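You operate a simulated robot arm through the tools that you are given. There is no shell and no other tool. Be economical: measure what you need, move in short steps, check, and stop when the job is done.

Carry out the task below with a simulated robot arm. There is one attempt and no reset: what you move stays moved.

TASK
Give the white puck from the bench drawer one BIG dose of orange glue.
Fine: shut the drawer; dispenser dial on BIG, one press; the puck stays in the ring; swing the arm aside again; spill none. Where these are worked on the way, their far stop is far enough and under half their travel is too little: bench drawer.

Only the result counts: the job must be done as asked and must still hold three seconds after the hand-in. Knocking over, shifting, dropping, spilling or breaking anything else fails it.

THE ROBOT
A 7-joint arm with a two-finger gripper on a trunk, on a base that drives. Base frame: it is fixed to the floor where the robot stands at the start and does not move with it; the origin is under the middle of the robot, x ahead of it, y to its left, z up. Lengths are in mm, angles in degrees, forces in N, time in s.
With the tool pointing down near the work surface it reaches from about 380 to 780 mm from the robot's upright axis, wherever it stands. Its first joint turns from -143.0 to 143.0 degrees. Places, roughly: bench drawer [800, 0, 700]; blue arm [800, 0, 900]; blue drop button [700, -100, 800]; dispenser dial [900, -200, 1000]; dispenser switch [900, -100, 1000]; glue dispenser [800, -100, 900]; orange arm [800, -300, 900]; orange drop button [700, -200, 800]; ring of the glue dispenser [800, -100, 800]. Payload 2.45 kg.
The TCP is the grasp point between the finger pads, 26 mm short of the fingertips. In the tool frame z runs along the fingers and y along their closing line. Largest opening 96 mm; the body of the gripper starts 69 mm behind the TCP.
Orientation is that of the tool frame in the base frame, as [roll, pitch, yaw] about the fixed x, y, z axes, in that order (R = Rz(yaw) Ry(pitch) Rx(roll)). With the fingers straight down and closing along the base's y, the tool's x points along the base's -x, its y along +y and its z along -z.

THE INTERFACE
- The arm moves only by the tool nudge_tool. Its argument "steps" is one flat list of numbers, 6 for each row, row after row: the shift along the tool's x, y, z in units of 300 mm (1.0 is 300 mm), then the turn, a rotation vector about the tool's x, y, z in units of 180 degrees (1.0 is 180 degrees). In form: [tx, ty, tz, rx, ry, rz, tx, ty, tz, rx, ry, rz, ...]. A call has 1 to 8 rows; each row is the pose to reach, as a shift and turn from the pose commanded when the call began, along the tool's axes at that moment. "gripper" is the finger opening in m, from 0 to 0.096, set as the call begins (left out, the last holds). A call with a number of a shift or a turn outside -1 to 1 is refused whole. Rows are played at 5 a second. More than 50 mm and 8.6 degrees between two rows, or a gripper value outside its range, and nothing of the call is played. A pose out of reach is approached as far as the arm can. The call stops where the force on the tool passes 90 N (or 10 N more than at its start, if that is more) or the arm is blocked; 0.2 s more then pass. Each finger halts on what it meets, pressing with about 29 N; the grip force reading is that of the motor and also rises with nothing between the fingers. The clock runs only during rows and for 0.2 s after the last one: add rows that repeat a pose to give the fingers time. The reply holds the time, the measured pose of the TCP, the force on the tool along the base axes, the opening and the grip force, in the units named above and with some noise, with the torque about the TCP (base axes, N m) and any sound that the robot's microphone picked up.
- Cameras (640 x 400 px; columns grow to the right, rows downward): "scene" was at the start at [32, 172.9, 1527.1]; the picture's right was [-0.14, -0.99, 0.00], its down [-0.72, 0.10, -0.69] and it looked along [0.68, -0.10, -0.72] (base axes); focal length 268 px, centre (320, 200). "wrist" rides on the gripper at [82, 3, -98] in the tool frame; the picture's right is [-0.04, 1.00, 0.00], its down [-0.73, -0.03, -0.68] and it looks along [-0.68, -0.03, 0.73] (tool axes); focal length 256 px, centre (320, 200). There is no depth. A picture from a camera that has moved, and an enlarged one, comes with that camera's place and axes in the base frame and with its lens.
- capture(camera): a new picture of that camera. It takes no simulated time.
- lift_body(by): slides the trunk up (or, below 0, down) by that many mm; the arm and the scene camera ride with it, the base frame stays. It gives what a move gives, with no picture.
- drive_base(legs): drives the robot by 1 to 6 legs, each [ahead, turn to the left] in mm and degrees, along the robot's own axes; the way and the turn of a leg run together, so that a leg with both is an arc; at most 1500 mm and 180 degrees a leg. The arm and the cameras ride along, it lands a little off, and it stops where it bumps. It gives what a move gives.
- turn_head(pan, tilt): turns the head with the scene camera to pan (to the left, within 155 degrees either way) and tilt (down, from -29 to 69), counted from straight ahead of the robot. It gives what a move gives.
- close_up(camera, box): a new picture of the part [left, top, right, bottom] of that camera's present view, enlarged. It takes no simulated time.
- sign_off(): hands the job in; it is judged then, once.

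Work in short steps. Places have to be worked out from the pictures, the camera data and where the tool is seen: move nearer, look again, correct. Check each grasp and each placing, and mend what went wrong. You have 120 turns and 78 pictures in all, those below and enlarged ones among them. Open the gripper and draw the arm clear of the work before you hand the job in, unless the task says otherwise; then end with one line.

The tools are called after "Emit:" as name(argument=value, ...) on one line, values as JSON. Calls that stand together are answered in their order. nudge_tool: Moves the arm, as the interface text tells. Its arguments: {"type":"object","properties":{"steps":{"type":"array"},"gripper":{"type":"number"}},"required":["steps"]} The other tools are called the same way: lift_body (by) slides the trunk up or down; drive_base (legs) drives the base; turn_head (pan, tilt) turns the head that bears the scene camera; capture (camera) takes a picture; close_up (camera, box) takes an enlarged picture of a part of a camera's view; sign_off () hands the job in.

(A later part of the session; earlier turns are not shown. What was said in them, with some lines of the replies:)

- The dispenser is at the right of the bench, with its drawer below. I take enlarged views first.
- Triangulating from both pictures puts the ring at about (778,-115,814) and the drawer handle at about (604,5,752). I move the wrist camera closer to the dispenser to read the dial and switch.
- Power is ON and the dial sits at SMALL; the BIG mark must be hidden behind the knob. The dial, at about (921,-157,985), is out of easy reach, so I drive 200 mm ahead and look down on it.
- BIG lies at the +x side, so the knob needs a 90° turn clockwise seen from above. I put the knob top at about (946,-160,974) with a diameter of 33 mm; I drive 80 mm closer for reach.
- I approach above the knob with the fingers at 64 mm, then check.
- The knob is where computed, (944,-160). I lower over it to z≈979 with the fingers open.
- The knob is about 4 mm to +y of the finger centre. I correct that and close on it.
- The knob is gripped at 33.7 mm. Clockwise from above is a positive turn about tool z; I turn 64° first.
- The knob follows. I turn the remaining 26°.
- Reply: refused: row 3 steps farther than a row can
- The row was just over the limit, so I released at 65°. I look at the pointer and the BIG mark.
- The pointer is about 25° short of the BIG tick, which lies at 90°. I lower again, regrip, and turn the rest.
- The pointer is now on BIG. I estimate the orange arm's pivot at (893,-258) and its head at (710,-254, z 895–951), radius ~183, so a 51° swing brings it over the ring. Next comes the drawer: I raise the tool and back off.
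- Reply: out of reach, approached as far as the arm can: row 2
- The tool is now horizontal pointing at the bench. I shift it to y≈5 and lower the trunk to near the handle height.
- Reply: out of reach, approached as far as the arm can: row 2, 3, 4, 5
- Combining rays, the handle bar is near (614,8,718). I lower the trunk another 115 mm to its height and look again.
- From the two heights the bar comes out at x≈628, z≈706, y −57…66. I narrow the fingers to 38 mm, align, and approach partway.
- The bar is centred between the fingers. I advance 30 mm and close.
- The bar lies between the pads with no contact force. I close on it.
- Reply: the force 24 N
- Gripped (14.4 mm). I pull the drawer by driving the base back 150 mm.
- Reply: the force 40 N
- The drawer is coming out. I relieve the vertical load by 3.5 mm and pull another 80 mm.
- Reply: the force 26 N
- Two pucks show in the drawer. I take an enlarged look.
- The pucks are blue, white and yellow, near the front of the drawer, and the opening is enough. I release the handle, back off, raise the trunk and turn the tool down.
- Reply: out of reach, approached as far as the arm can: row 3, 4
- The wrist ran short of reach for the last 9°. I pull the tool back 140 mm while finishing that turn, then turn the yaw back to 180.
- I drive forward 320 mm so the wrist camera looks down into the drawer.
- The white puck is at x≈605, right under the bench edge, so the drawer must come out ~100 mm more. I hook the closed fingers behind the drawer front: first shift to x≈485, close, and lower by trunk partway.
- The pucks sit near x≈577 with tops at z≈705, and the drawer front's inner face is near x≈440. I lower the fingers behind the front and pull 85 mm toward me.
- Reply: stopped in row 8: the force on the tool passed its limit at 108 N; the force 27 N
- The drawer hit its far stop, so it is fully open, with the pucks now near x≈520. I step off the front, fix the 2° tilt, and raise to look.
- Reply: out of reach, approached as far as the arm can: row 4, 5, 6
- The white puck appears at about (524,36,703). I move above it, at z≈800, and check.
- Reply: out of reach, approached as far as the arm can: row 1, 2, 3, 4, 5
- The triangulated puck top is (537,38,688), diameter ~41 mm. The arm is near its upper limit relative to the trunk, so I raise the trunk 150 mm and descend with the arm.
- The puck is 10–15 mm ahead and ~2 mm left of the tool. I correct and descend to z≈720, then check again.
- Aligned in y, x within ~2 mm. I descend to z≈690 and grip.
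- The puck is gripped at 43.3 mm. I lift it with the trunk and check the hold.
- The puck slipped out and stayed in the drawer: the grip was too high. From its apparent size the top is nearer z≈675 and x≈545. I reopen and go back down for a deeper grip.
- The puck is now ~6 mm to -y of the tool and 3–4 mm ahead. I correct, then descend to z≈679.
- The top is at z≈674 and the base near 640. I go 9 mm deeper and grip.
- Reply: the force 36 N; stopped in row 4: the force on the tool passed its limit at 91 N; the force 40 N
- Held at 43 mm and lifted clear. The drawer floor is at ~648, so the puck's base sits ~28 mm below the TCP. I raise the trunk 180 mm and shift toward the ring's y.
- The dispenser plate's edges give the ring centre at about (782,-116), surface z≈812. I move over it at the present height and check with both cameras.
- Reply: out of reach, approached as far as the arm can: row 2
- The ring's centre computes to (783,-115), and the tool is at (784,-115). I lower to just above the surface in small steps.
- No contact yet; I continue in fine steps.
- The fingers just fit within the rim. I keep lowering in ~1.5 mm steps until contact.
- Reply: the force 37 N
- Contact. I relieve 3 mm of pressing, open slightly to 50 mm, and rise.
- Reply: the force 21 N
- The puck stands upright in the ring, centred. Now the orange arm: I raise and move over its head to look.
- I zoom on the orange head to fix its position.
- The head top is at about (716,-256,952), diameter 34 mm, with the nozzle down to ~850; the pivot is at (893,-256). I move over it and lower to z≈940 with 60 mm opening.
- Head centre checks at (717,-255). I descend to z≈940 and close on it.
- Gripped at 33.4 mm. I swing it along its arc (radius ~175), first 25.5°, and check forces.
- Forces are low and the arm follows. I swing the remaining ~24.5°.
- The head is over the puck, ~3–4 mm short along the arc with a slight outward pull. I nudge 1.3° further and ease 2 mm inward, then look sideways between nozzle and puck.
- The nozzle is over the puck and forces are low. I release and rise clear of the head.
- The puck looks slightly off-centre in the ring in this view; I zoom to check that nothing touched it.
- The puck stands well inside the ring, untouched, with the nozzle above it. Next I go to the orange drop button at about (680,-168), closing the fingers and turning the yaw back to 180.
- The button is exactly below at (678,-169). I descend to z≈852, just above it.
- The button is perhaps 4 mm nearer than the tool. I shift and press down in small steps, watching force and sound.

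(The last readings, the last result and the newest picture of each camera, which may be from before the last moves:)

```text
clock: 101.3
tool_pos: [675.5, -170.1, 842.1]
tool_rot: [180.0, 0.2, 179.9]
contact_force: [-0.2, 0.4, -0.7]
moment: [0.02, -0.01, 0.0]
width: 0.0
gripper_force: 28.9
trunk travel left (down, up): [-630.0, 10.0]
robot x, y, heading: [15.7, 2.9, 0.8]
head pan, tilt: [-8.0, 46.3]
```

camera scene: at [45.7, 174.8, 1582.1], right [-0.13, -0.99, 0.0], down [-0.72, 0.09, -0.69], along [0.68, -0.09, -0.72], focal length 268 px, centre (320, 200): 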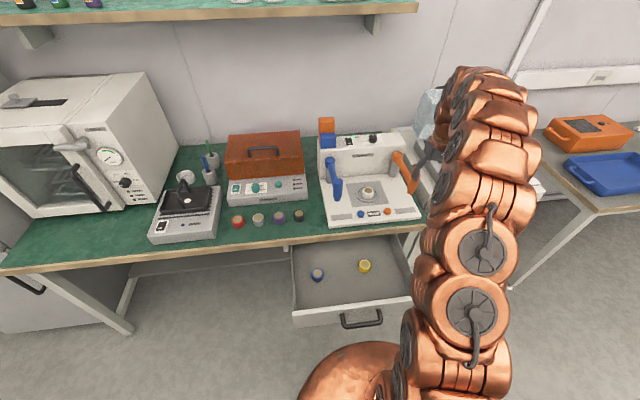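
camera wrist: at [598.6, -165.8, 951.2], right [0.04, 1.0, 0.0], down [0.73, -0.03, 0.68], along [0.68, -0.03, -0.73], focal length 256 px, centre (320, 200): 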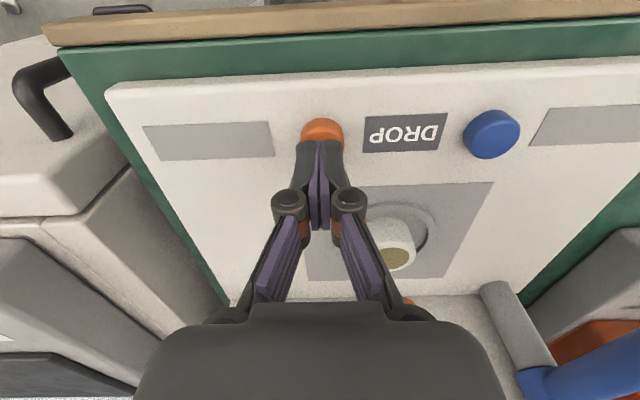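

No contact yet; I continue down.

Emit:
nudge_tool(steps=[0, 0, 0.01, 0, 0, 0, 0, 0, 0.01, 0, 0, 0])

Emit:
nudge_tool(steps=[0, 0, 0.01, 0, 0, 0, 0, 0, 0.01, 0, 0, 0])

```text
clock: 101.9
tool_pos: [675.7, -168.5, 839.8]
tool_rot: [180.0, 0.3, 179.9]
contact_force: [0.9, 0.2, 1.1]
moment: [-0.02, 0.0, 0.01]
width: 6.0
gripper_force: 28.1
trunk travel left (down, up): [-630.0, 10.0]
robot x, y, heading: [15.5, 4.8, 0.9]
head pan, tilt: [-8.0, 46.3]
```

```text
clock: 102.5
tool_pos: [676.2, -170.3, 836.5]
tool_rot: [180.0, 0.1, 179.9]
contact_force: [-0.5, 0.4, 2.3]
moment: [0.01, 0.03, -0.04]
width: 6.0
gripper_force: 28.9
trunk travel left (down, up): [-630.0, 10.0]
robot x, y, heading: [16.5, 2.8, 0.8]
head pan, tilt: [-8.0, 46.3]
```

Light contact begins. I press on.

Emit:
nudge_tool(steps=[0, 0, 0.01, 0, 0, 0, 0, 0, 0.01, 0, 0, 0])

Emit:
capture(camera="wrist")

```text
clock: 103.1
tool_pos: [675.6, -169.0, 834.9]
tool_rot: [-180.0, 0.3, -180.0]
contact_force: [-2.2, -0.9, 5.1]
moment: [-0.01, 0.07, 0.0]
width: 6.0
gripper_force: 29.1
trunk travel left (down, up): [-630.0, 10.0]
robot x, y, heading: [18.1, 1.6, 1.1]
head pan, tilt: [-8.0, 46.3]
heard: click
```

```text
16 pictures are left
camera wrist: at [594.0, -166.1, 931.9], right [0.04, 1.0, 0.0], down [0.73, -0.03, 0.68], along [0.68, -0.03, -0.73], focal length 256 px, centre (320, 200)
```

wrist: 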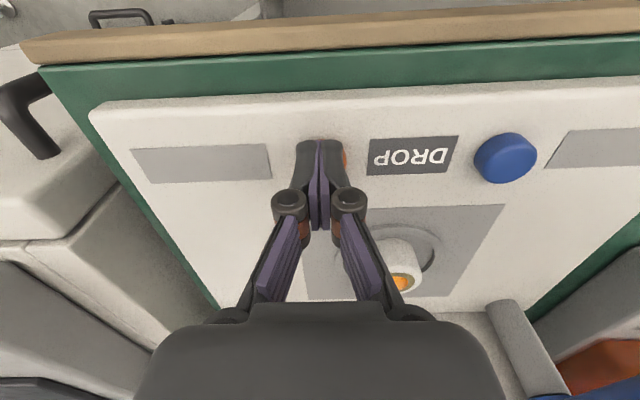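

A click was heard and orange glue shows on the puck. I rise straight up and check the result.

Emit:
nudge_tool(steps=[0, 0, -0.15, 0, 0, 0, 0, 0, -0.3, 0, 0, 0, 0, 0, -0.45, 0, 0, 0, 0, 0, -0.56, 0, 0, 0, 0, 0, -0.56, 0, 0, 0])

Emit:
close_up(camera="wrist", box=[260, 60, 460, 260])

```text
clock: 104.3
tool_pos: [675.4, -171.0, 1003.1]
tool_rot: [180.0, 0.3, 179.8]
contact_force: [-0.1, -0.2, 0.2]
moment: [-0.03, -0.01, -0.03]
width: 0.0
gripper_force: 28.8
trunk travel left (down, up): [-630.0, 10.0]
robot x, y, heading: [13.9, 3.7, 0.9]
head pan, tilt: [-8.0, 46.3]
```

```text
2.00 times, centred on (360, 160) of wrist
camera zoom: at [592.9, -166.5, 1100.1], right [0.04, 1.0, 0.0], down [0.73, -0.03, 0.68], along [0.68, -0.03, -0.73], focal length 512 px, centre (240, 280)
```

zoom: 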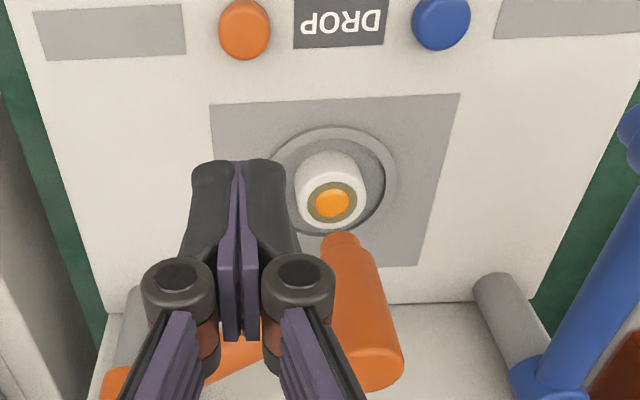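

A clean orange dose is centred on the puck. Now I return over the arm's head, open, with the earlier yaw.

Emit:
nudge_tool(steps=[-0.052, 0.025, 0, 0, 0, 0.04, -0.104, 0.05, 0, 0, 0, 0.08, -0.156, 0.074, 0, 0, 0, 0.12, -0.208, 0.099, 0, 0, 0, 0.16, -0.26, 0.123, 0, 0, 0, 0.2, -0.312, 0.148, 0, 0, 0, 0.24, -0.363, 0.172, 0, 0, 0, 0.281, -0.363, 0.172, 0, 0, 0, 0.281], gripper=0.06)

Emit:
capture(camera="wrist")

```text
clock: 106.1
tool_pos: [784.3, -118.1, 1001.6]
tool_rot: [179.9, 0.1, 129.3]
contact_force: [-0.2, -1.2, -0.4]
moment: [-0.01, 0.0, -0.01]
width: 59.8
gripper_force: 0.1
trunk travel left (down, up): [-630.0, 10.0]
robot x, y, heading: [13.9, -1.1, 0.7]
head pan, tilt: [-8.0, 46.3]
```

```text
14 pictures are left
camera wrist: at [734.8, -53.2, 1099.5], right [0.8, 0.6, 0.0], down [0.44, -0.59, 0.68], along [0.41, -0.54, -0.73], focal length 256 px, centre (320, 200)
```

wrist: 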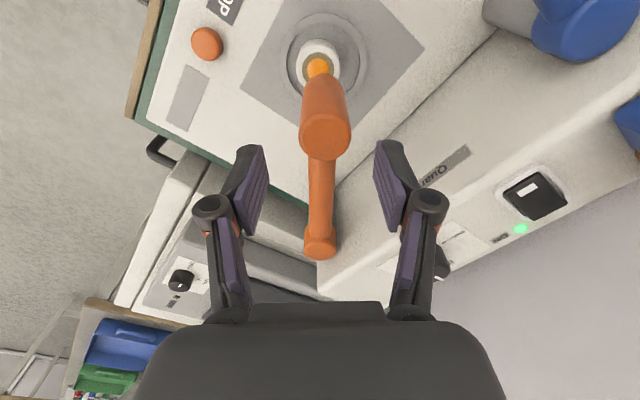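

Same pose as before. I lower onto the head, grip it, and swing it back to its aside position.

Emit:
nudge_tool(steps=[0, 0, 0.1, 0, 0, 0, 0, 0, 0.203, 0, 0, 0, 0, 0, 0.203, 0, 0, 0])

Emit:
nudge_tool(steps=[0, 0, 0, 0, 0, 0, 0, 0, 0, 0, 0, 0, 0, 0, 0, 0, 0, 0, 0, 0, 0, 0, 0, 0], gripper=0.03)

Emit:
nudge_tool(steps=[-0.0053, -0.0863, 0, 0, 0, -0.0472, -0.0233, -0.1709, 0, 0, 0, -0.0944, -0.0536, -0.2519, 0, 0, 0, -0.1417, -0.0955, -0.3275, 0, 0, 0, -0.1889, -0.1481, -0.3961, 0, 0, 0, -0.2361, -0.2103, -0.4562, 0, 0, 0, -0.2833, -0.2206, -0.4645, 0, 0, 0, -0.2906, -0.2206, -0.4645, 0, 0, 0, -0.2906])

Emit:
capture(camera="wrist")

```text
clock: 106.9
tool_pos: [784.2, -118.2, 940.1]
tool_rot: [179.8, 0.2, 129.3]
contact_force: [-0.5, 0.8, 0.8]
moment: [0.0, 0.0, -0.02]
width: 59.9
gripper_force: 0.1
trunk travel left (down, up): [-630.0, 10.0]
robot x, y, heading: [19.4, 1.7, 0.9]
head pan, tilt: [-8.0, 46.3]
```

```text
clock: 107.9
tool_pos: [784.2, -118.8, 941.4]
tool_rot: [179.9, 0.1, 129.3]
contact_force: [0.9, 0.6, 1.2]
moment: [-0.04, -0.06, 0.16]
width: 33.4
gripper_force: 45.0
trunk travel left (down, up): [-630.0, 10.0]
robot x, y, heading: [14.9, 4.9, 0.7]
head pan, tilt: [-8.0, 46.3]
```

```text
clock: 109.7
tool_pos: [717.1, -255.6, 940.0]
tool_rot: [180.0, 0.1, -178.2]
contact_force: [-16.7, 10.8, -10.0]
moment: [0.42, 0.15, 0.26]
width: 33.6
gripper_force: 44.3
trunk travel left (down, up): [-630.0, 10.0]
robot x, y, heading: [17.1, 2.4, 0.8]
head pan, tilt: [-8.0, 46.3]
```

```text
13 pictures are left
camera wrist: at [635.4, -255.2, 1038.7], right [0.01, 1.0, 0.0], down [0.73, -0.01, 0.68], along [0.68, -0.01, -0.73], focal length 256 px, centre (320, 200)
```

wrist: 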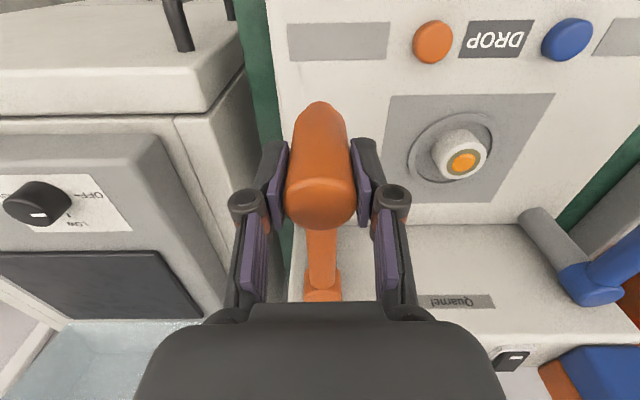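

The arm is back at its original place and the dose is intact. I release, rise, and drive back for the drawer.

Emit:
nudge_tool(steps=[0, 0, 0, 0, 0, 0, 0, 0, 0, 0, 0, 0, 0, 0, 0, 0, 0, 0], gripper=0.06)

Emit:
nudge_tool(steps=[0, 0, -0.1, 0, 0, 0, 0, 0, -0.2, 0, 0, 0, 0, 0, -0.3, 0, 0, 0, 0, 0, -0.3, 0, 0, 0])

Emit:
drive_base(legs=[[-540, 0]])

Emit:
capture(camera="scene")

```text
clock: 110.5
tool_pos: [718.2, -256.0, 942.1]
tool_rot: [180.0, 0.3, -178.3]
contact_force: [-0.3, 0.1, -0.8]
moment: [0.02, -0.03, 0.02]
width: 59.8
gripper_force: 0.0
trunk travel left (down, up): [-630.0, 10.0]
robot x, y, heading: [16.2, 0.3, 0.8]
head pan, tilt: [-8.0, 46.3]
```

```text
clock: 111.5
tool_pos: [718.4, -256.2, 1032.4]
tool_rot: [180.0, 0.2, -178.4]
contact_force: [0.2, -0.6, -0.1]
moment: [-0.02, 0.02, 0.03]
width: 60.0
gripper_force: 0.1
trunk travel left (down, up): [-630.0, 10.0]
robot x, y, heading: [15.0, 1.3, 0.8]
head pan, tilt: [-8.0, 46.3]
```

```text
clock: 114.7
tool_pos: [167.8, -266.5, 1032.2]
tool_rot: [180.0, 0.2, -178.7]
contact_force: [0.3, 0.6, -0.5]
moment: [-0.01, 0.02, -0.02]
width: 60.1
gripper_force: 0.1
trunk travel left (down, up): [-630.0, 10.0]
robot x, y, heading: [-530.8, -1.8, 0.7]
head pan, tilt: [-8.0, 46.3]
```

```text
12 pictures are left
camera scene: at [-501.2, 168.6, 1582.1], right [-0.13, -0.99, 0.0], down [-0.72, 0.1, -0.69], along [0.68, -0.09, -0.72], focal length 268 px, centre (320, 200)
```

scene: 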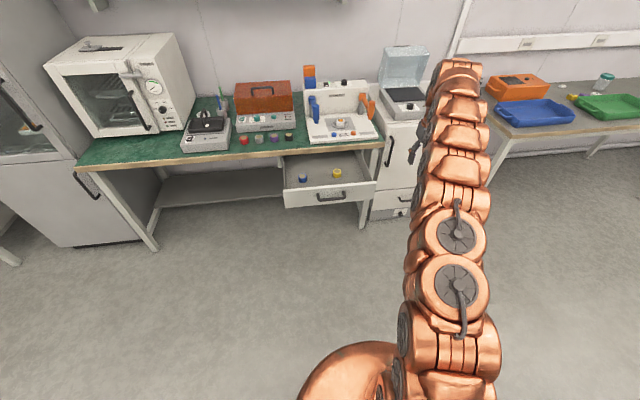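

The drawer handle appears near (340,0,708). I turn the tool to yaw 90 while moving to y≈0, then tip it horizontal.

Emit:
nudge_tool(steps=[0, 0.11, 0, 0, 0, 0.045, 0, 0.22, 0, 0, 0, 0.09, 0, 0.33, 0, 0, 0, 0.135, 0, 0.44, 0, 0, 0, 0.18, 0, 0.55, 0, 0, 0, 0.225, 0, 0.66, 0, 0, 0, 0.27, 0, 0.77, 0, 0, 0, 0.315, 0, 0.88, 0, 0, 0, 0.36])

Emit:
nudge_tool(steps=[0, 0, 0, 0, 0, 0.045, 0, 0, 0, 0, 0, 0.09, 0, 0, 0, 0, 0, 0.133, 0, 0, 0, 0, 0, 0.133])

Emit:
nudge_tool(steps=[0, 0, 0, -0.045, 0, 0, 0, 0, 0, -0.09, 0, 0, 0, 0, 0, -0.135, 0, 0, 0, 0, 0, -0.18, 0, 0, 0, 0, 0, -0.225, 0, 0, 0, 0, 0, -0.27, 0, 0, 0, 0, 0, -0.315, 0, 0, 0, 0, 0, -0.36, 0, 0])

Emit:
nudge_tool(steps=[0, 0, 0, -0.045, 0, 0, 0, 0, 0, -0.09, 0, 0, 0, 0, 0, -0.135, 0, 0, 0, 0, 0, -0.14, 0, 0])

```text
clock: 116.5
tool_pos: [163.0, -2.4, 1033.5]
tool_rot: [179.7, 0.1, 116.5]
contact_force: [-0.8, -0.6, -0.2]
moment: [0.01, 0.01, 0.02]
width: 60.1
gripper_force: 0.0
trunk travel left (down, up): [-630.0, 10.0]
robot x, y, heading: [-535.1, -6.3, 0.6]
head pan, tilt: [-8.0, 46.3]
```

```text
clock: 117.5
tool_pos: [161.9, -1.8, 1031.7]
tool_rot: [179.9, -0.1, 92.6]
contact_force: [0.3, 0.2, -0.9]
moment: [0.0, -0.03, 0.0]
width: 59.9
gripper_force: 0.0
trunk travel left (down, up): [-630.0, 10.0]
robot x, y, heading: [-533.0, -1.4, 0.5]
head pan, tilt: [-8.0, 46.3]
```

```text
clock: 119.3
tool_pos: [163.0, -2.5, 1032.6]
tool_rot: [114.9, 0.1, 92.6]
contact_force: [0.7, -0.1, -0.3]
moment: [-0.01, 0.02, -0.01]
width: 60.1
gripper_force: 0.0
trunk travel left (down, up): [-630.0, 10.0]
robot x, y, heading: [-528.8, -3.8, 0.7]
head pan, tilt: [-8.0, 46.3]
```

```text
clock: 120.3
tool_pos: [164.1, -2.2, 1032.2]
tool_rot: [89.7, 0.0, 92.5]
contact_force: [0.5, -1.0, -0.1]
moment: [0.05, 0.01, 0.0]
width: 60.0
gripper_force: 0.1
trunk travel left (down, up): [-630.0, 10.0]
robot x, y, heading: [-528.3, -6.9, 0.3]
head pan, tilt: [-8.0, 46.3]
```

Horizontal. I trim the 2.3° yaw and lower the trunk to the handle height (z≈708).

Emit:
nudge_tool(steps=[0.02, 0, 0, 0, -0.012, 0, 0.02, 0, 0, 0, -0.012, 0], gripper=0.05)

Emit:
lift_body(by=-324)

Emit:
capture(camera="wrist")

```text
clock: 120.9
tool_pos: [163.0, 3.4, 1031.4]
tool_rot: [89.8, 0.0, 90.4]
contact_force: [-0.4, 0.6, -0.7]
moment: [-0.03, 0.02, 0.02]
width: 49.9
gripper_force: 0.0
trunk travel left (down, up): [-630.0, 10.0]
robot x, y, heading: [-529.7, -4.8, 0.3]
head pan, tilt: [-8.0, 46.3]
```

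```text
clock: 124.1
tool_pos: [163.0, 2.8, 708.1]
tool_rot: [89.8, 0.0, 90.4]
contact_force: [-0.1, -0.4, -0.4]
moment: [0.0, 0.01, -0.01]
width: 50.1
gripper_force: 0.0
trunk travel left (down, up): [-306.0, 334.0]
robot x, y, heading: [-533.9, 0.0, 0.4]
head pan, tilt: [-8.0, 46.3]
```

```text
11 pictures are left
camera wrist: at [63.5, 84.0, 710.9], right [0.0, -0.04, 1.0], down [-0.67, -0.74, -0.03], along [0.74, -0.67, -0.02], focal length 256 px, centre (320, 200)
```

wrist: 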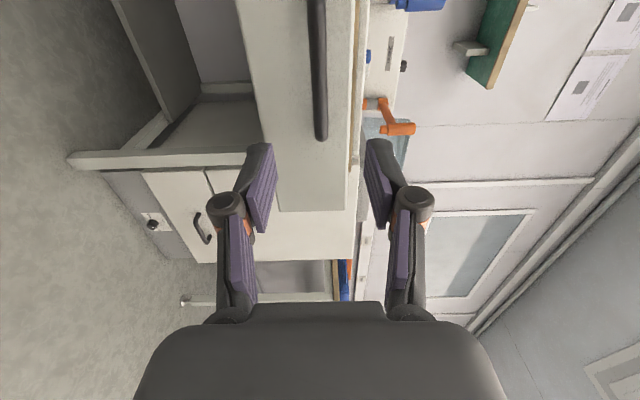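

The bar's end computes to x≈322 at the tool's height. I drive 110 mm ahead and look.

Emit:
drive_base(legs=[[110, 0]])

Emit:
capture(camera="wrist")

```text
clock: 125.3
tool_pos: [272.0, 5.0, 708.0]
tool_rot: [89.8, 0.0, 90.5]
contact_force: [0.4, -0.6, -0.5]
moment: [-0.04, 0.0, 0.02]
width: 50.0
gripper_force: 0.1
trunk travel left (down, up): [-306.0, 334.0]
robot x, y, heading: [-419.9, -1.3, 0.6]
head pan, tilt: [-8.0, 46.3]
```

```text
10 pictures are left
camera wrist: at [172.8, 85.9, 710.8], right [0.0, -0.04, 1.0], down [-0.67, -0.74, -0.03], along [0.74, -0.67, -0.03], focal length 256 px, centre (320, 200)
```

wrist: 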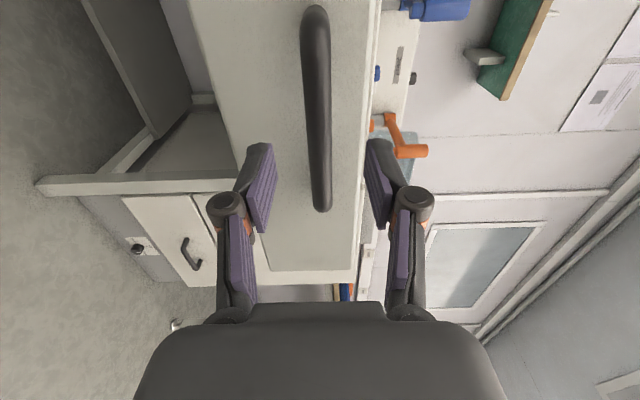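

Compared with the first grasp, ~45 mm remain. I advance with the arm and close on the bar.

Emit:
nudge_tool(steps=[0, 0, 0.05, 0, 0, 0, 0, 0, 0.1, 0, 0, 0, 0, 0, 0.15, 0, 0, 0, 0, 0, 0.15, 0, 0, 0])

Emit:
nudge_tool(steps=[0, 0, 0, 0, 0, 0, 0, 0, 0, 0, 0, 0, 0, 0, 0, 0, 0, 0, 0, 0, 0, 0, 0, 0, 0, 0, 0, 0, 0, 0], gripper=0.004)

```text
clock: 126.3
tool_pos: [316.9, 4.9, 708.3]
tool_rot: [89.8, 0.0, 90.6]
contact_force: [-0.5, -0.6, 0.1]
moment: [-0.03, -0.03, 0.03]
width: 50.0
gripper_force: 0.0
trunk travel left (down, up): [-306.0, 334.0]
robot x, y, heading: [-423.8, -5.4, 0.5]
head pan, tilt: [-8.0, 46.3]
```

```text
clock: 127.5
tool_pos: [317.3, 5.3, 707.5]
tool_rot: [89.9, 0.0, 90.5]
contact_force: [-0.3, 0.4, -5.6]
moment: [-0.02, 0.02, -0.05]
width: 14.5
gripper_force: 40.4
trunk travel left (down, up): [-306.0, 334.0]
robot x, y, heading: [-421.7, -3.4, 0.8]
head pan, tilt: [-8.0, 46.3]
```

Gripped at 14.5 mm. I push the drawer in by driving 270 mm, then finish with the arm.

Emit:
drive_base(legs=[[140, 0], [130, 0]])

Emit:
nudge_tool(steps=[0, 0, 0.04, 0, 0, 0, 0, 0, 0.08, 0, 0, 0, 0, 0, 0.1, 0, 0, 0, 0, 0, 0.12, 0, 0, 0, 0, 0, 0.12, 0, 0, 0])

```text
clock: 129.7
tool_pos: [590.1, 7.1, 708.2]
tool_rot: [89.9, 0.0, 90.4]
contact_force: [0.3, -7.7, -9.7]
moment: [-0.07, 0.03, -0.22]
width: 14.4
gripper_force: 41.1
trunk travel left (down, up): [-306.0, 334.0]
robot x, y, heading: [-149.8, -7.6, 0.6]
head pan, tilt: [-8.0, 46.3]
```

```text
clock: 130.9
tool_pos: [626.0, 7.5, 707.2]
tool_rot: [89.9, 0.1, 90.4]
contact_force: [-10.0, -0.8, -7.7]
moment: [-0.04, -0.09, -0.14]
width: 14.1
gripper_force: 33.7
trunk travel left (down, up): [-306.0, 334.0]
robot x, y, heading: [-150.7, -0.7, 0.2]
head pan, tilt: [-8.0, 46.3]
```

The reading suggests the closed stop is reached; I push 6 mm more to confirm.

Emit:
nudge_tool(steps=[0, 0, 0.01, 0, 0, 0, 0, 0, 0.02, 0, 0, 0, 0, 0, 0.02, 0, 0, 0])

Emit:
capture(camera="wrist")

Emit:
close_up(camera="scene", box=[250, 60, 440, 200])

```text
clock: 131.7
tool_pos: [631.7, 7.9, 707.5]
tool_rot: [89.8, 0.0, 90.4]
contact_force: [-13.3, -0.4, -7.1]
moment: [0.01, -0.04, 0.09]
width: 19.4
gripper_force: 40.3
trunk travel left (down, up): [-306.0, 334.0]
robot x, y, heading: [-153.6, 1.1, 0.5]
head pan, tilt: [-8.0, 46.3]
```

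```text
9 pictures are left
camera wrist: at [532.7, 88.6, 710.7], right [0.0, -0.04, 1.0], down [-0.67, -0.74, -0.03], along [0.74, -0.67, -0.03], focal length 256 px, centre (320, 200)
```

wrist: 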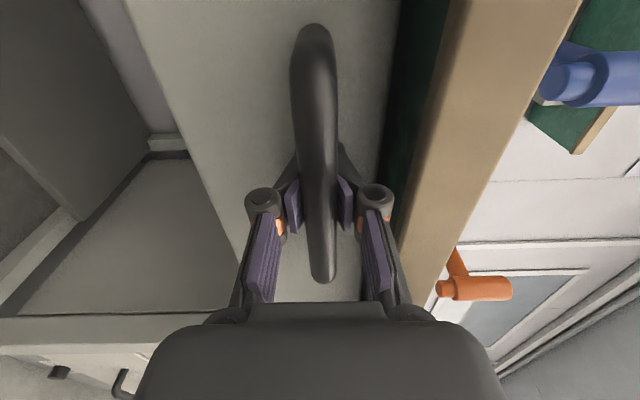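

```text
2.86 times, centred on (345, 130) of scene
camera zoom: at [-119.7, 172.2, 1258.1], right [-0.13, -0.99, 0.0], down [-0.72, 0.09, -0.69], along [0.68, -0.09, -0.72], focal length 766 px, centre (249, 400)
```

zoom: 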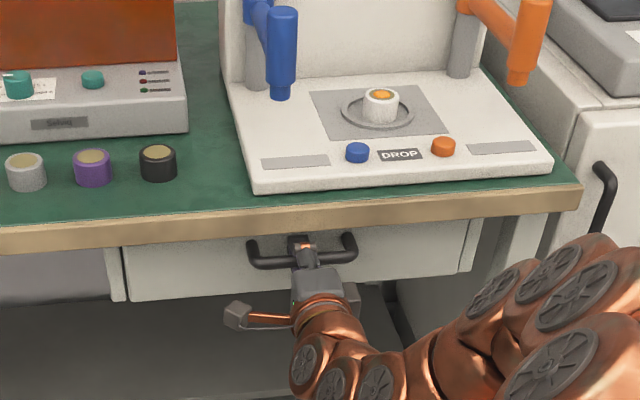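

The grip slid along the fixed handle, and the handle stands where it was at the start, so the drawer is shut. The puck with its dose is fine. I release and back off.

Emit:
nudge_tool(steps=[0, 0, 0, 0, 0, 0, 0, 0, 0, 0, 0, 0, 0, 0, 0, 0, 0, 0], gripper=0.038)

Emit:
drive_base(legs=[[-250, 0]])

Emit:
capture(camera="scene")

Emit:
close_up(camera="scene", box=[250, 30, 440, 150])

```text
clock: 132.5
tool_pos: [632.2, 8.8, 708.6]
tool_rot: [89.8, 0.0, 90.4]
contact_force: [-0.3, 1.0, 0.4]
moment: [-0.02, -0.03, -0.05]
width: 38.3
gripper_force: 0.1
trunk travel left (down, up): [-306.0, 334.0]
robot x, y, heading: [-148.3, -0.6, 0.6]
head pan, tilt: [-8.0, 46.3]
```

```text
clock: 134.3
tool_pos: [380.5, 3.9, 707.5]
tool_rot: [89.9, 0.0, 90.3]
contact_force: [-0.3, 0.3, -0.1]
moment: [-0.01, 0.01, -0.03]
width: 38.1
gripper_force: 0.1
trunk travel left (down, up): [-306.0, 334.0]
robot x, y, heading: [-401.0, -4.1, 0.4]
head pan, tilt: [-8.0, 46.3]
```

```text
7 pictures are left
camera scene: at [-370.8, 170.2, 1258.1], right [-0.13, -0.99, 0.0], down [-0.72, 0.1, -0.69], along [0.68, -0.09, -0.72], focal length 268 px, centre (320, 200)
```

scene: 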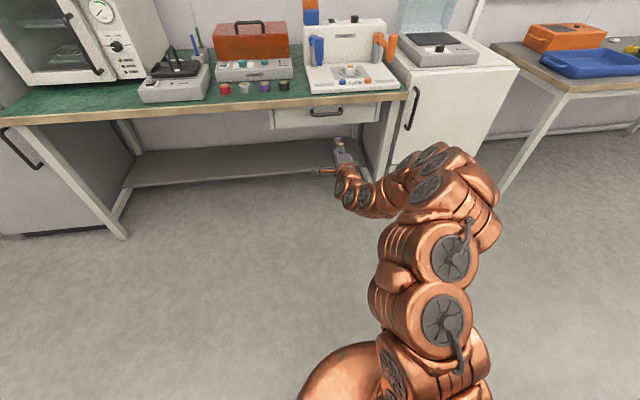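

```text
3.33 times, centred on (345, 90) of scene
camera zoom: at [-370.8, 170.2, 1258.1], right [-0.13, -0.99, 0.0], down [-0.72, 0.1, -0.69], along [0.68, -0.09, -0.72], focal length 893 px, centre (237, 567)
```

zoom: 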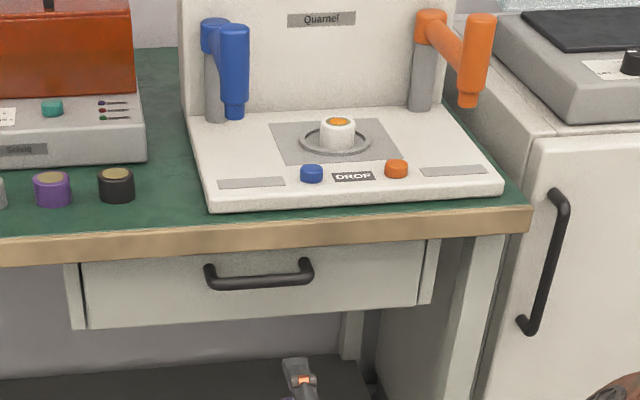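

The drawer is flush, the orange arm is aside, and the puck is in the ring with its dose. The gripper is open and clear of the work, so I hand the job in.

Emit:
sign_off()

```text
The job is handed in.
```

The white puck is in the ring with one BIG dose of orange glue from a single press, the orange arm is swung aside, the drawer is shut, and no spill was visible.
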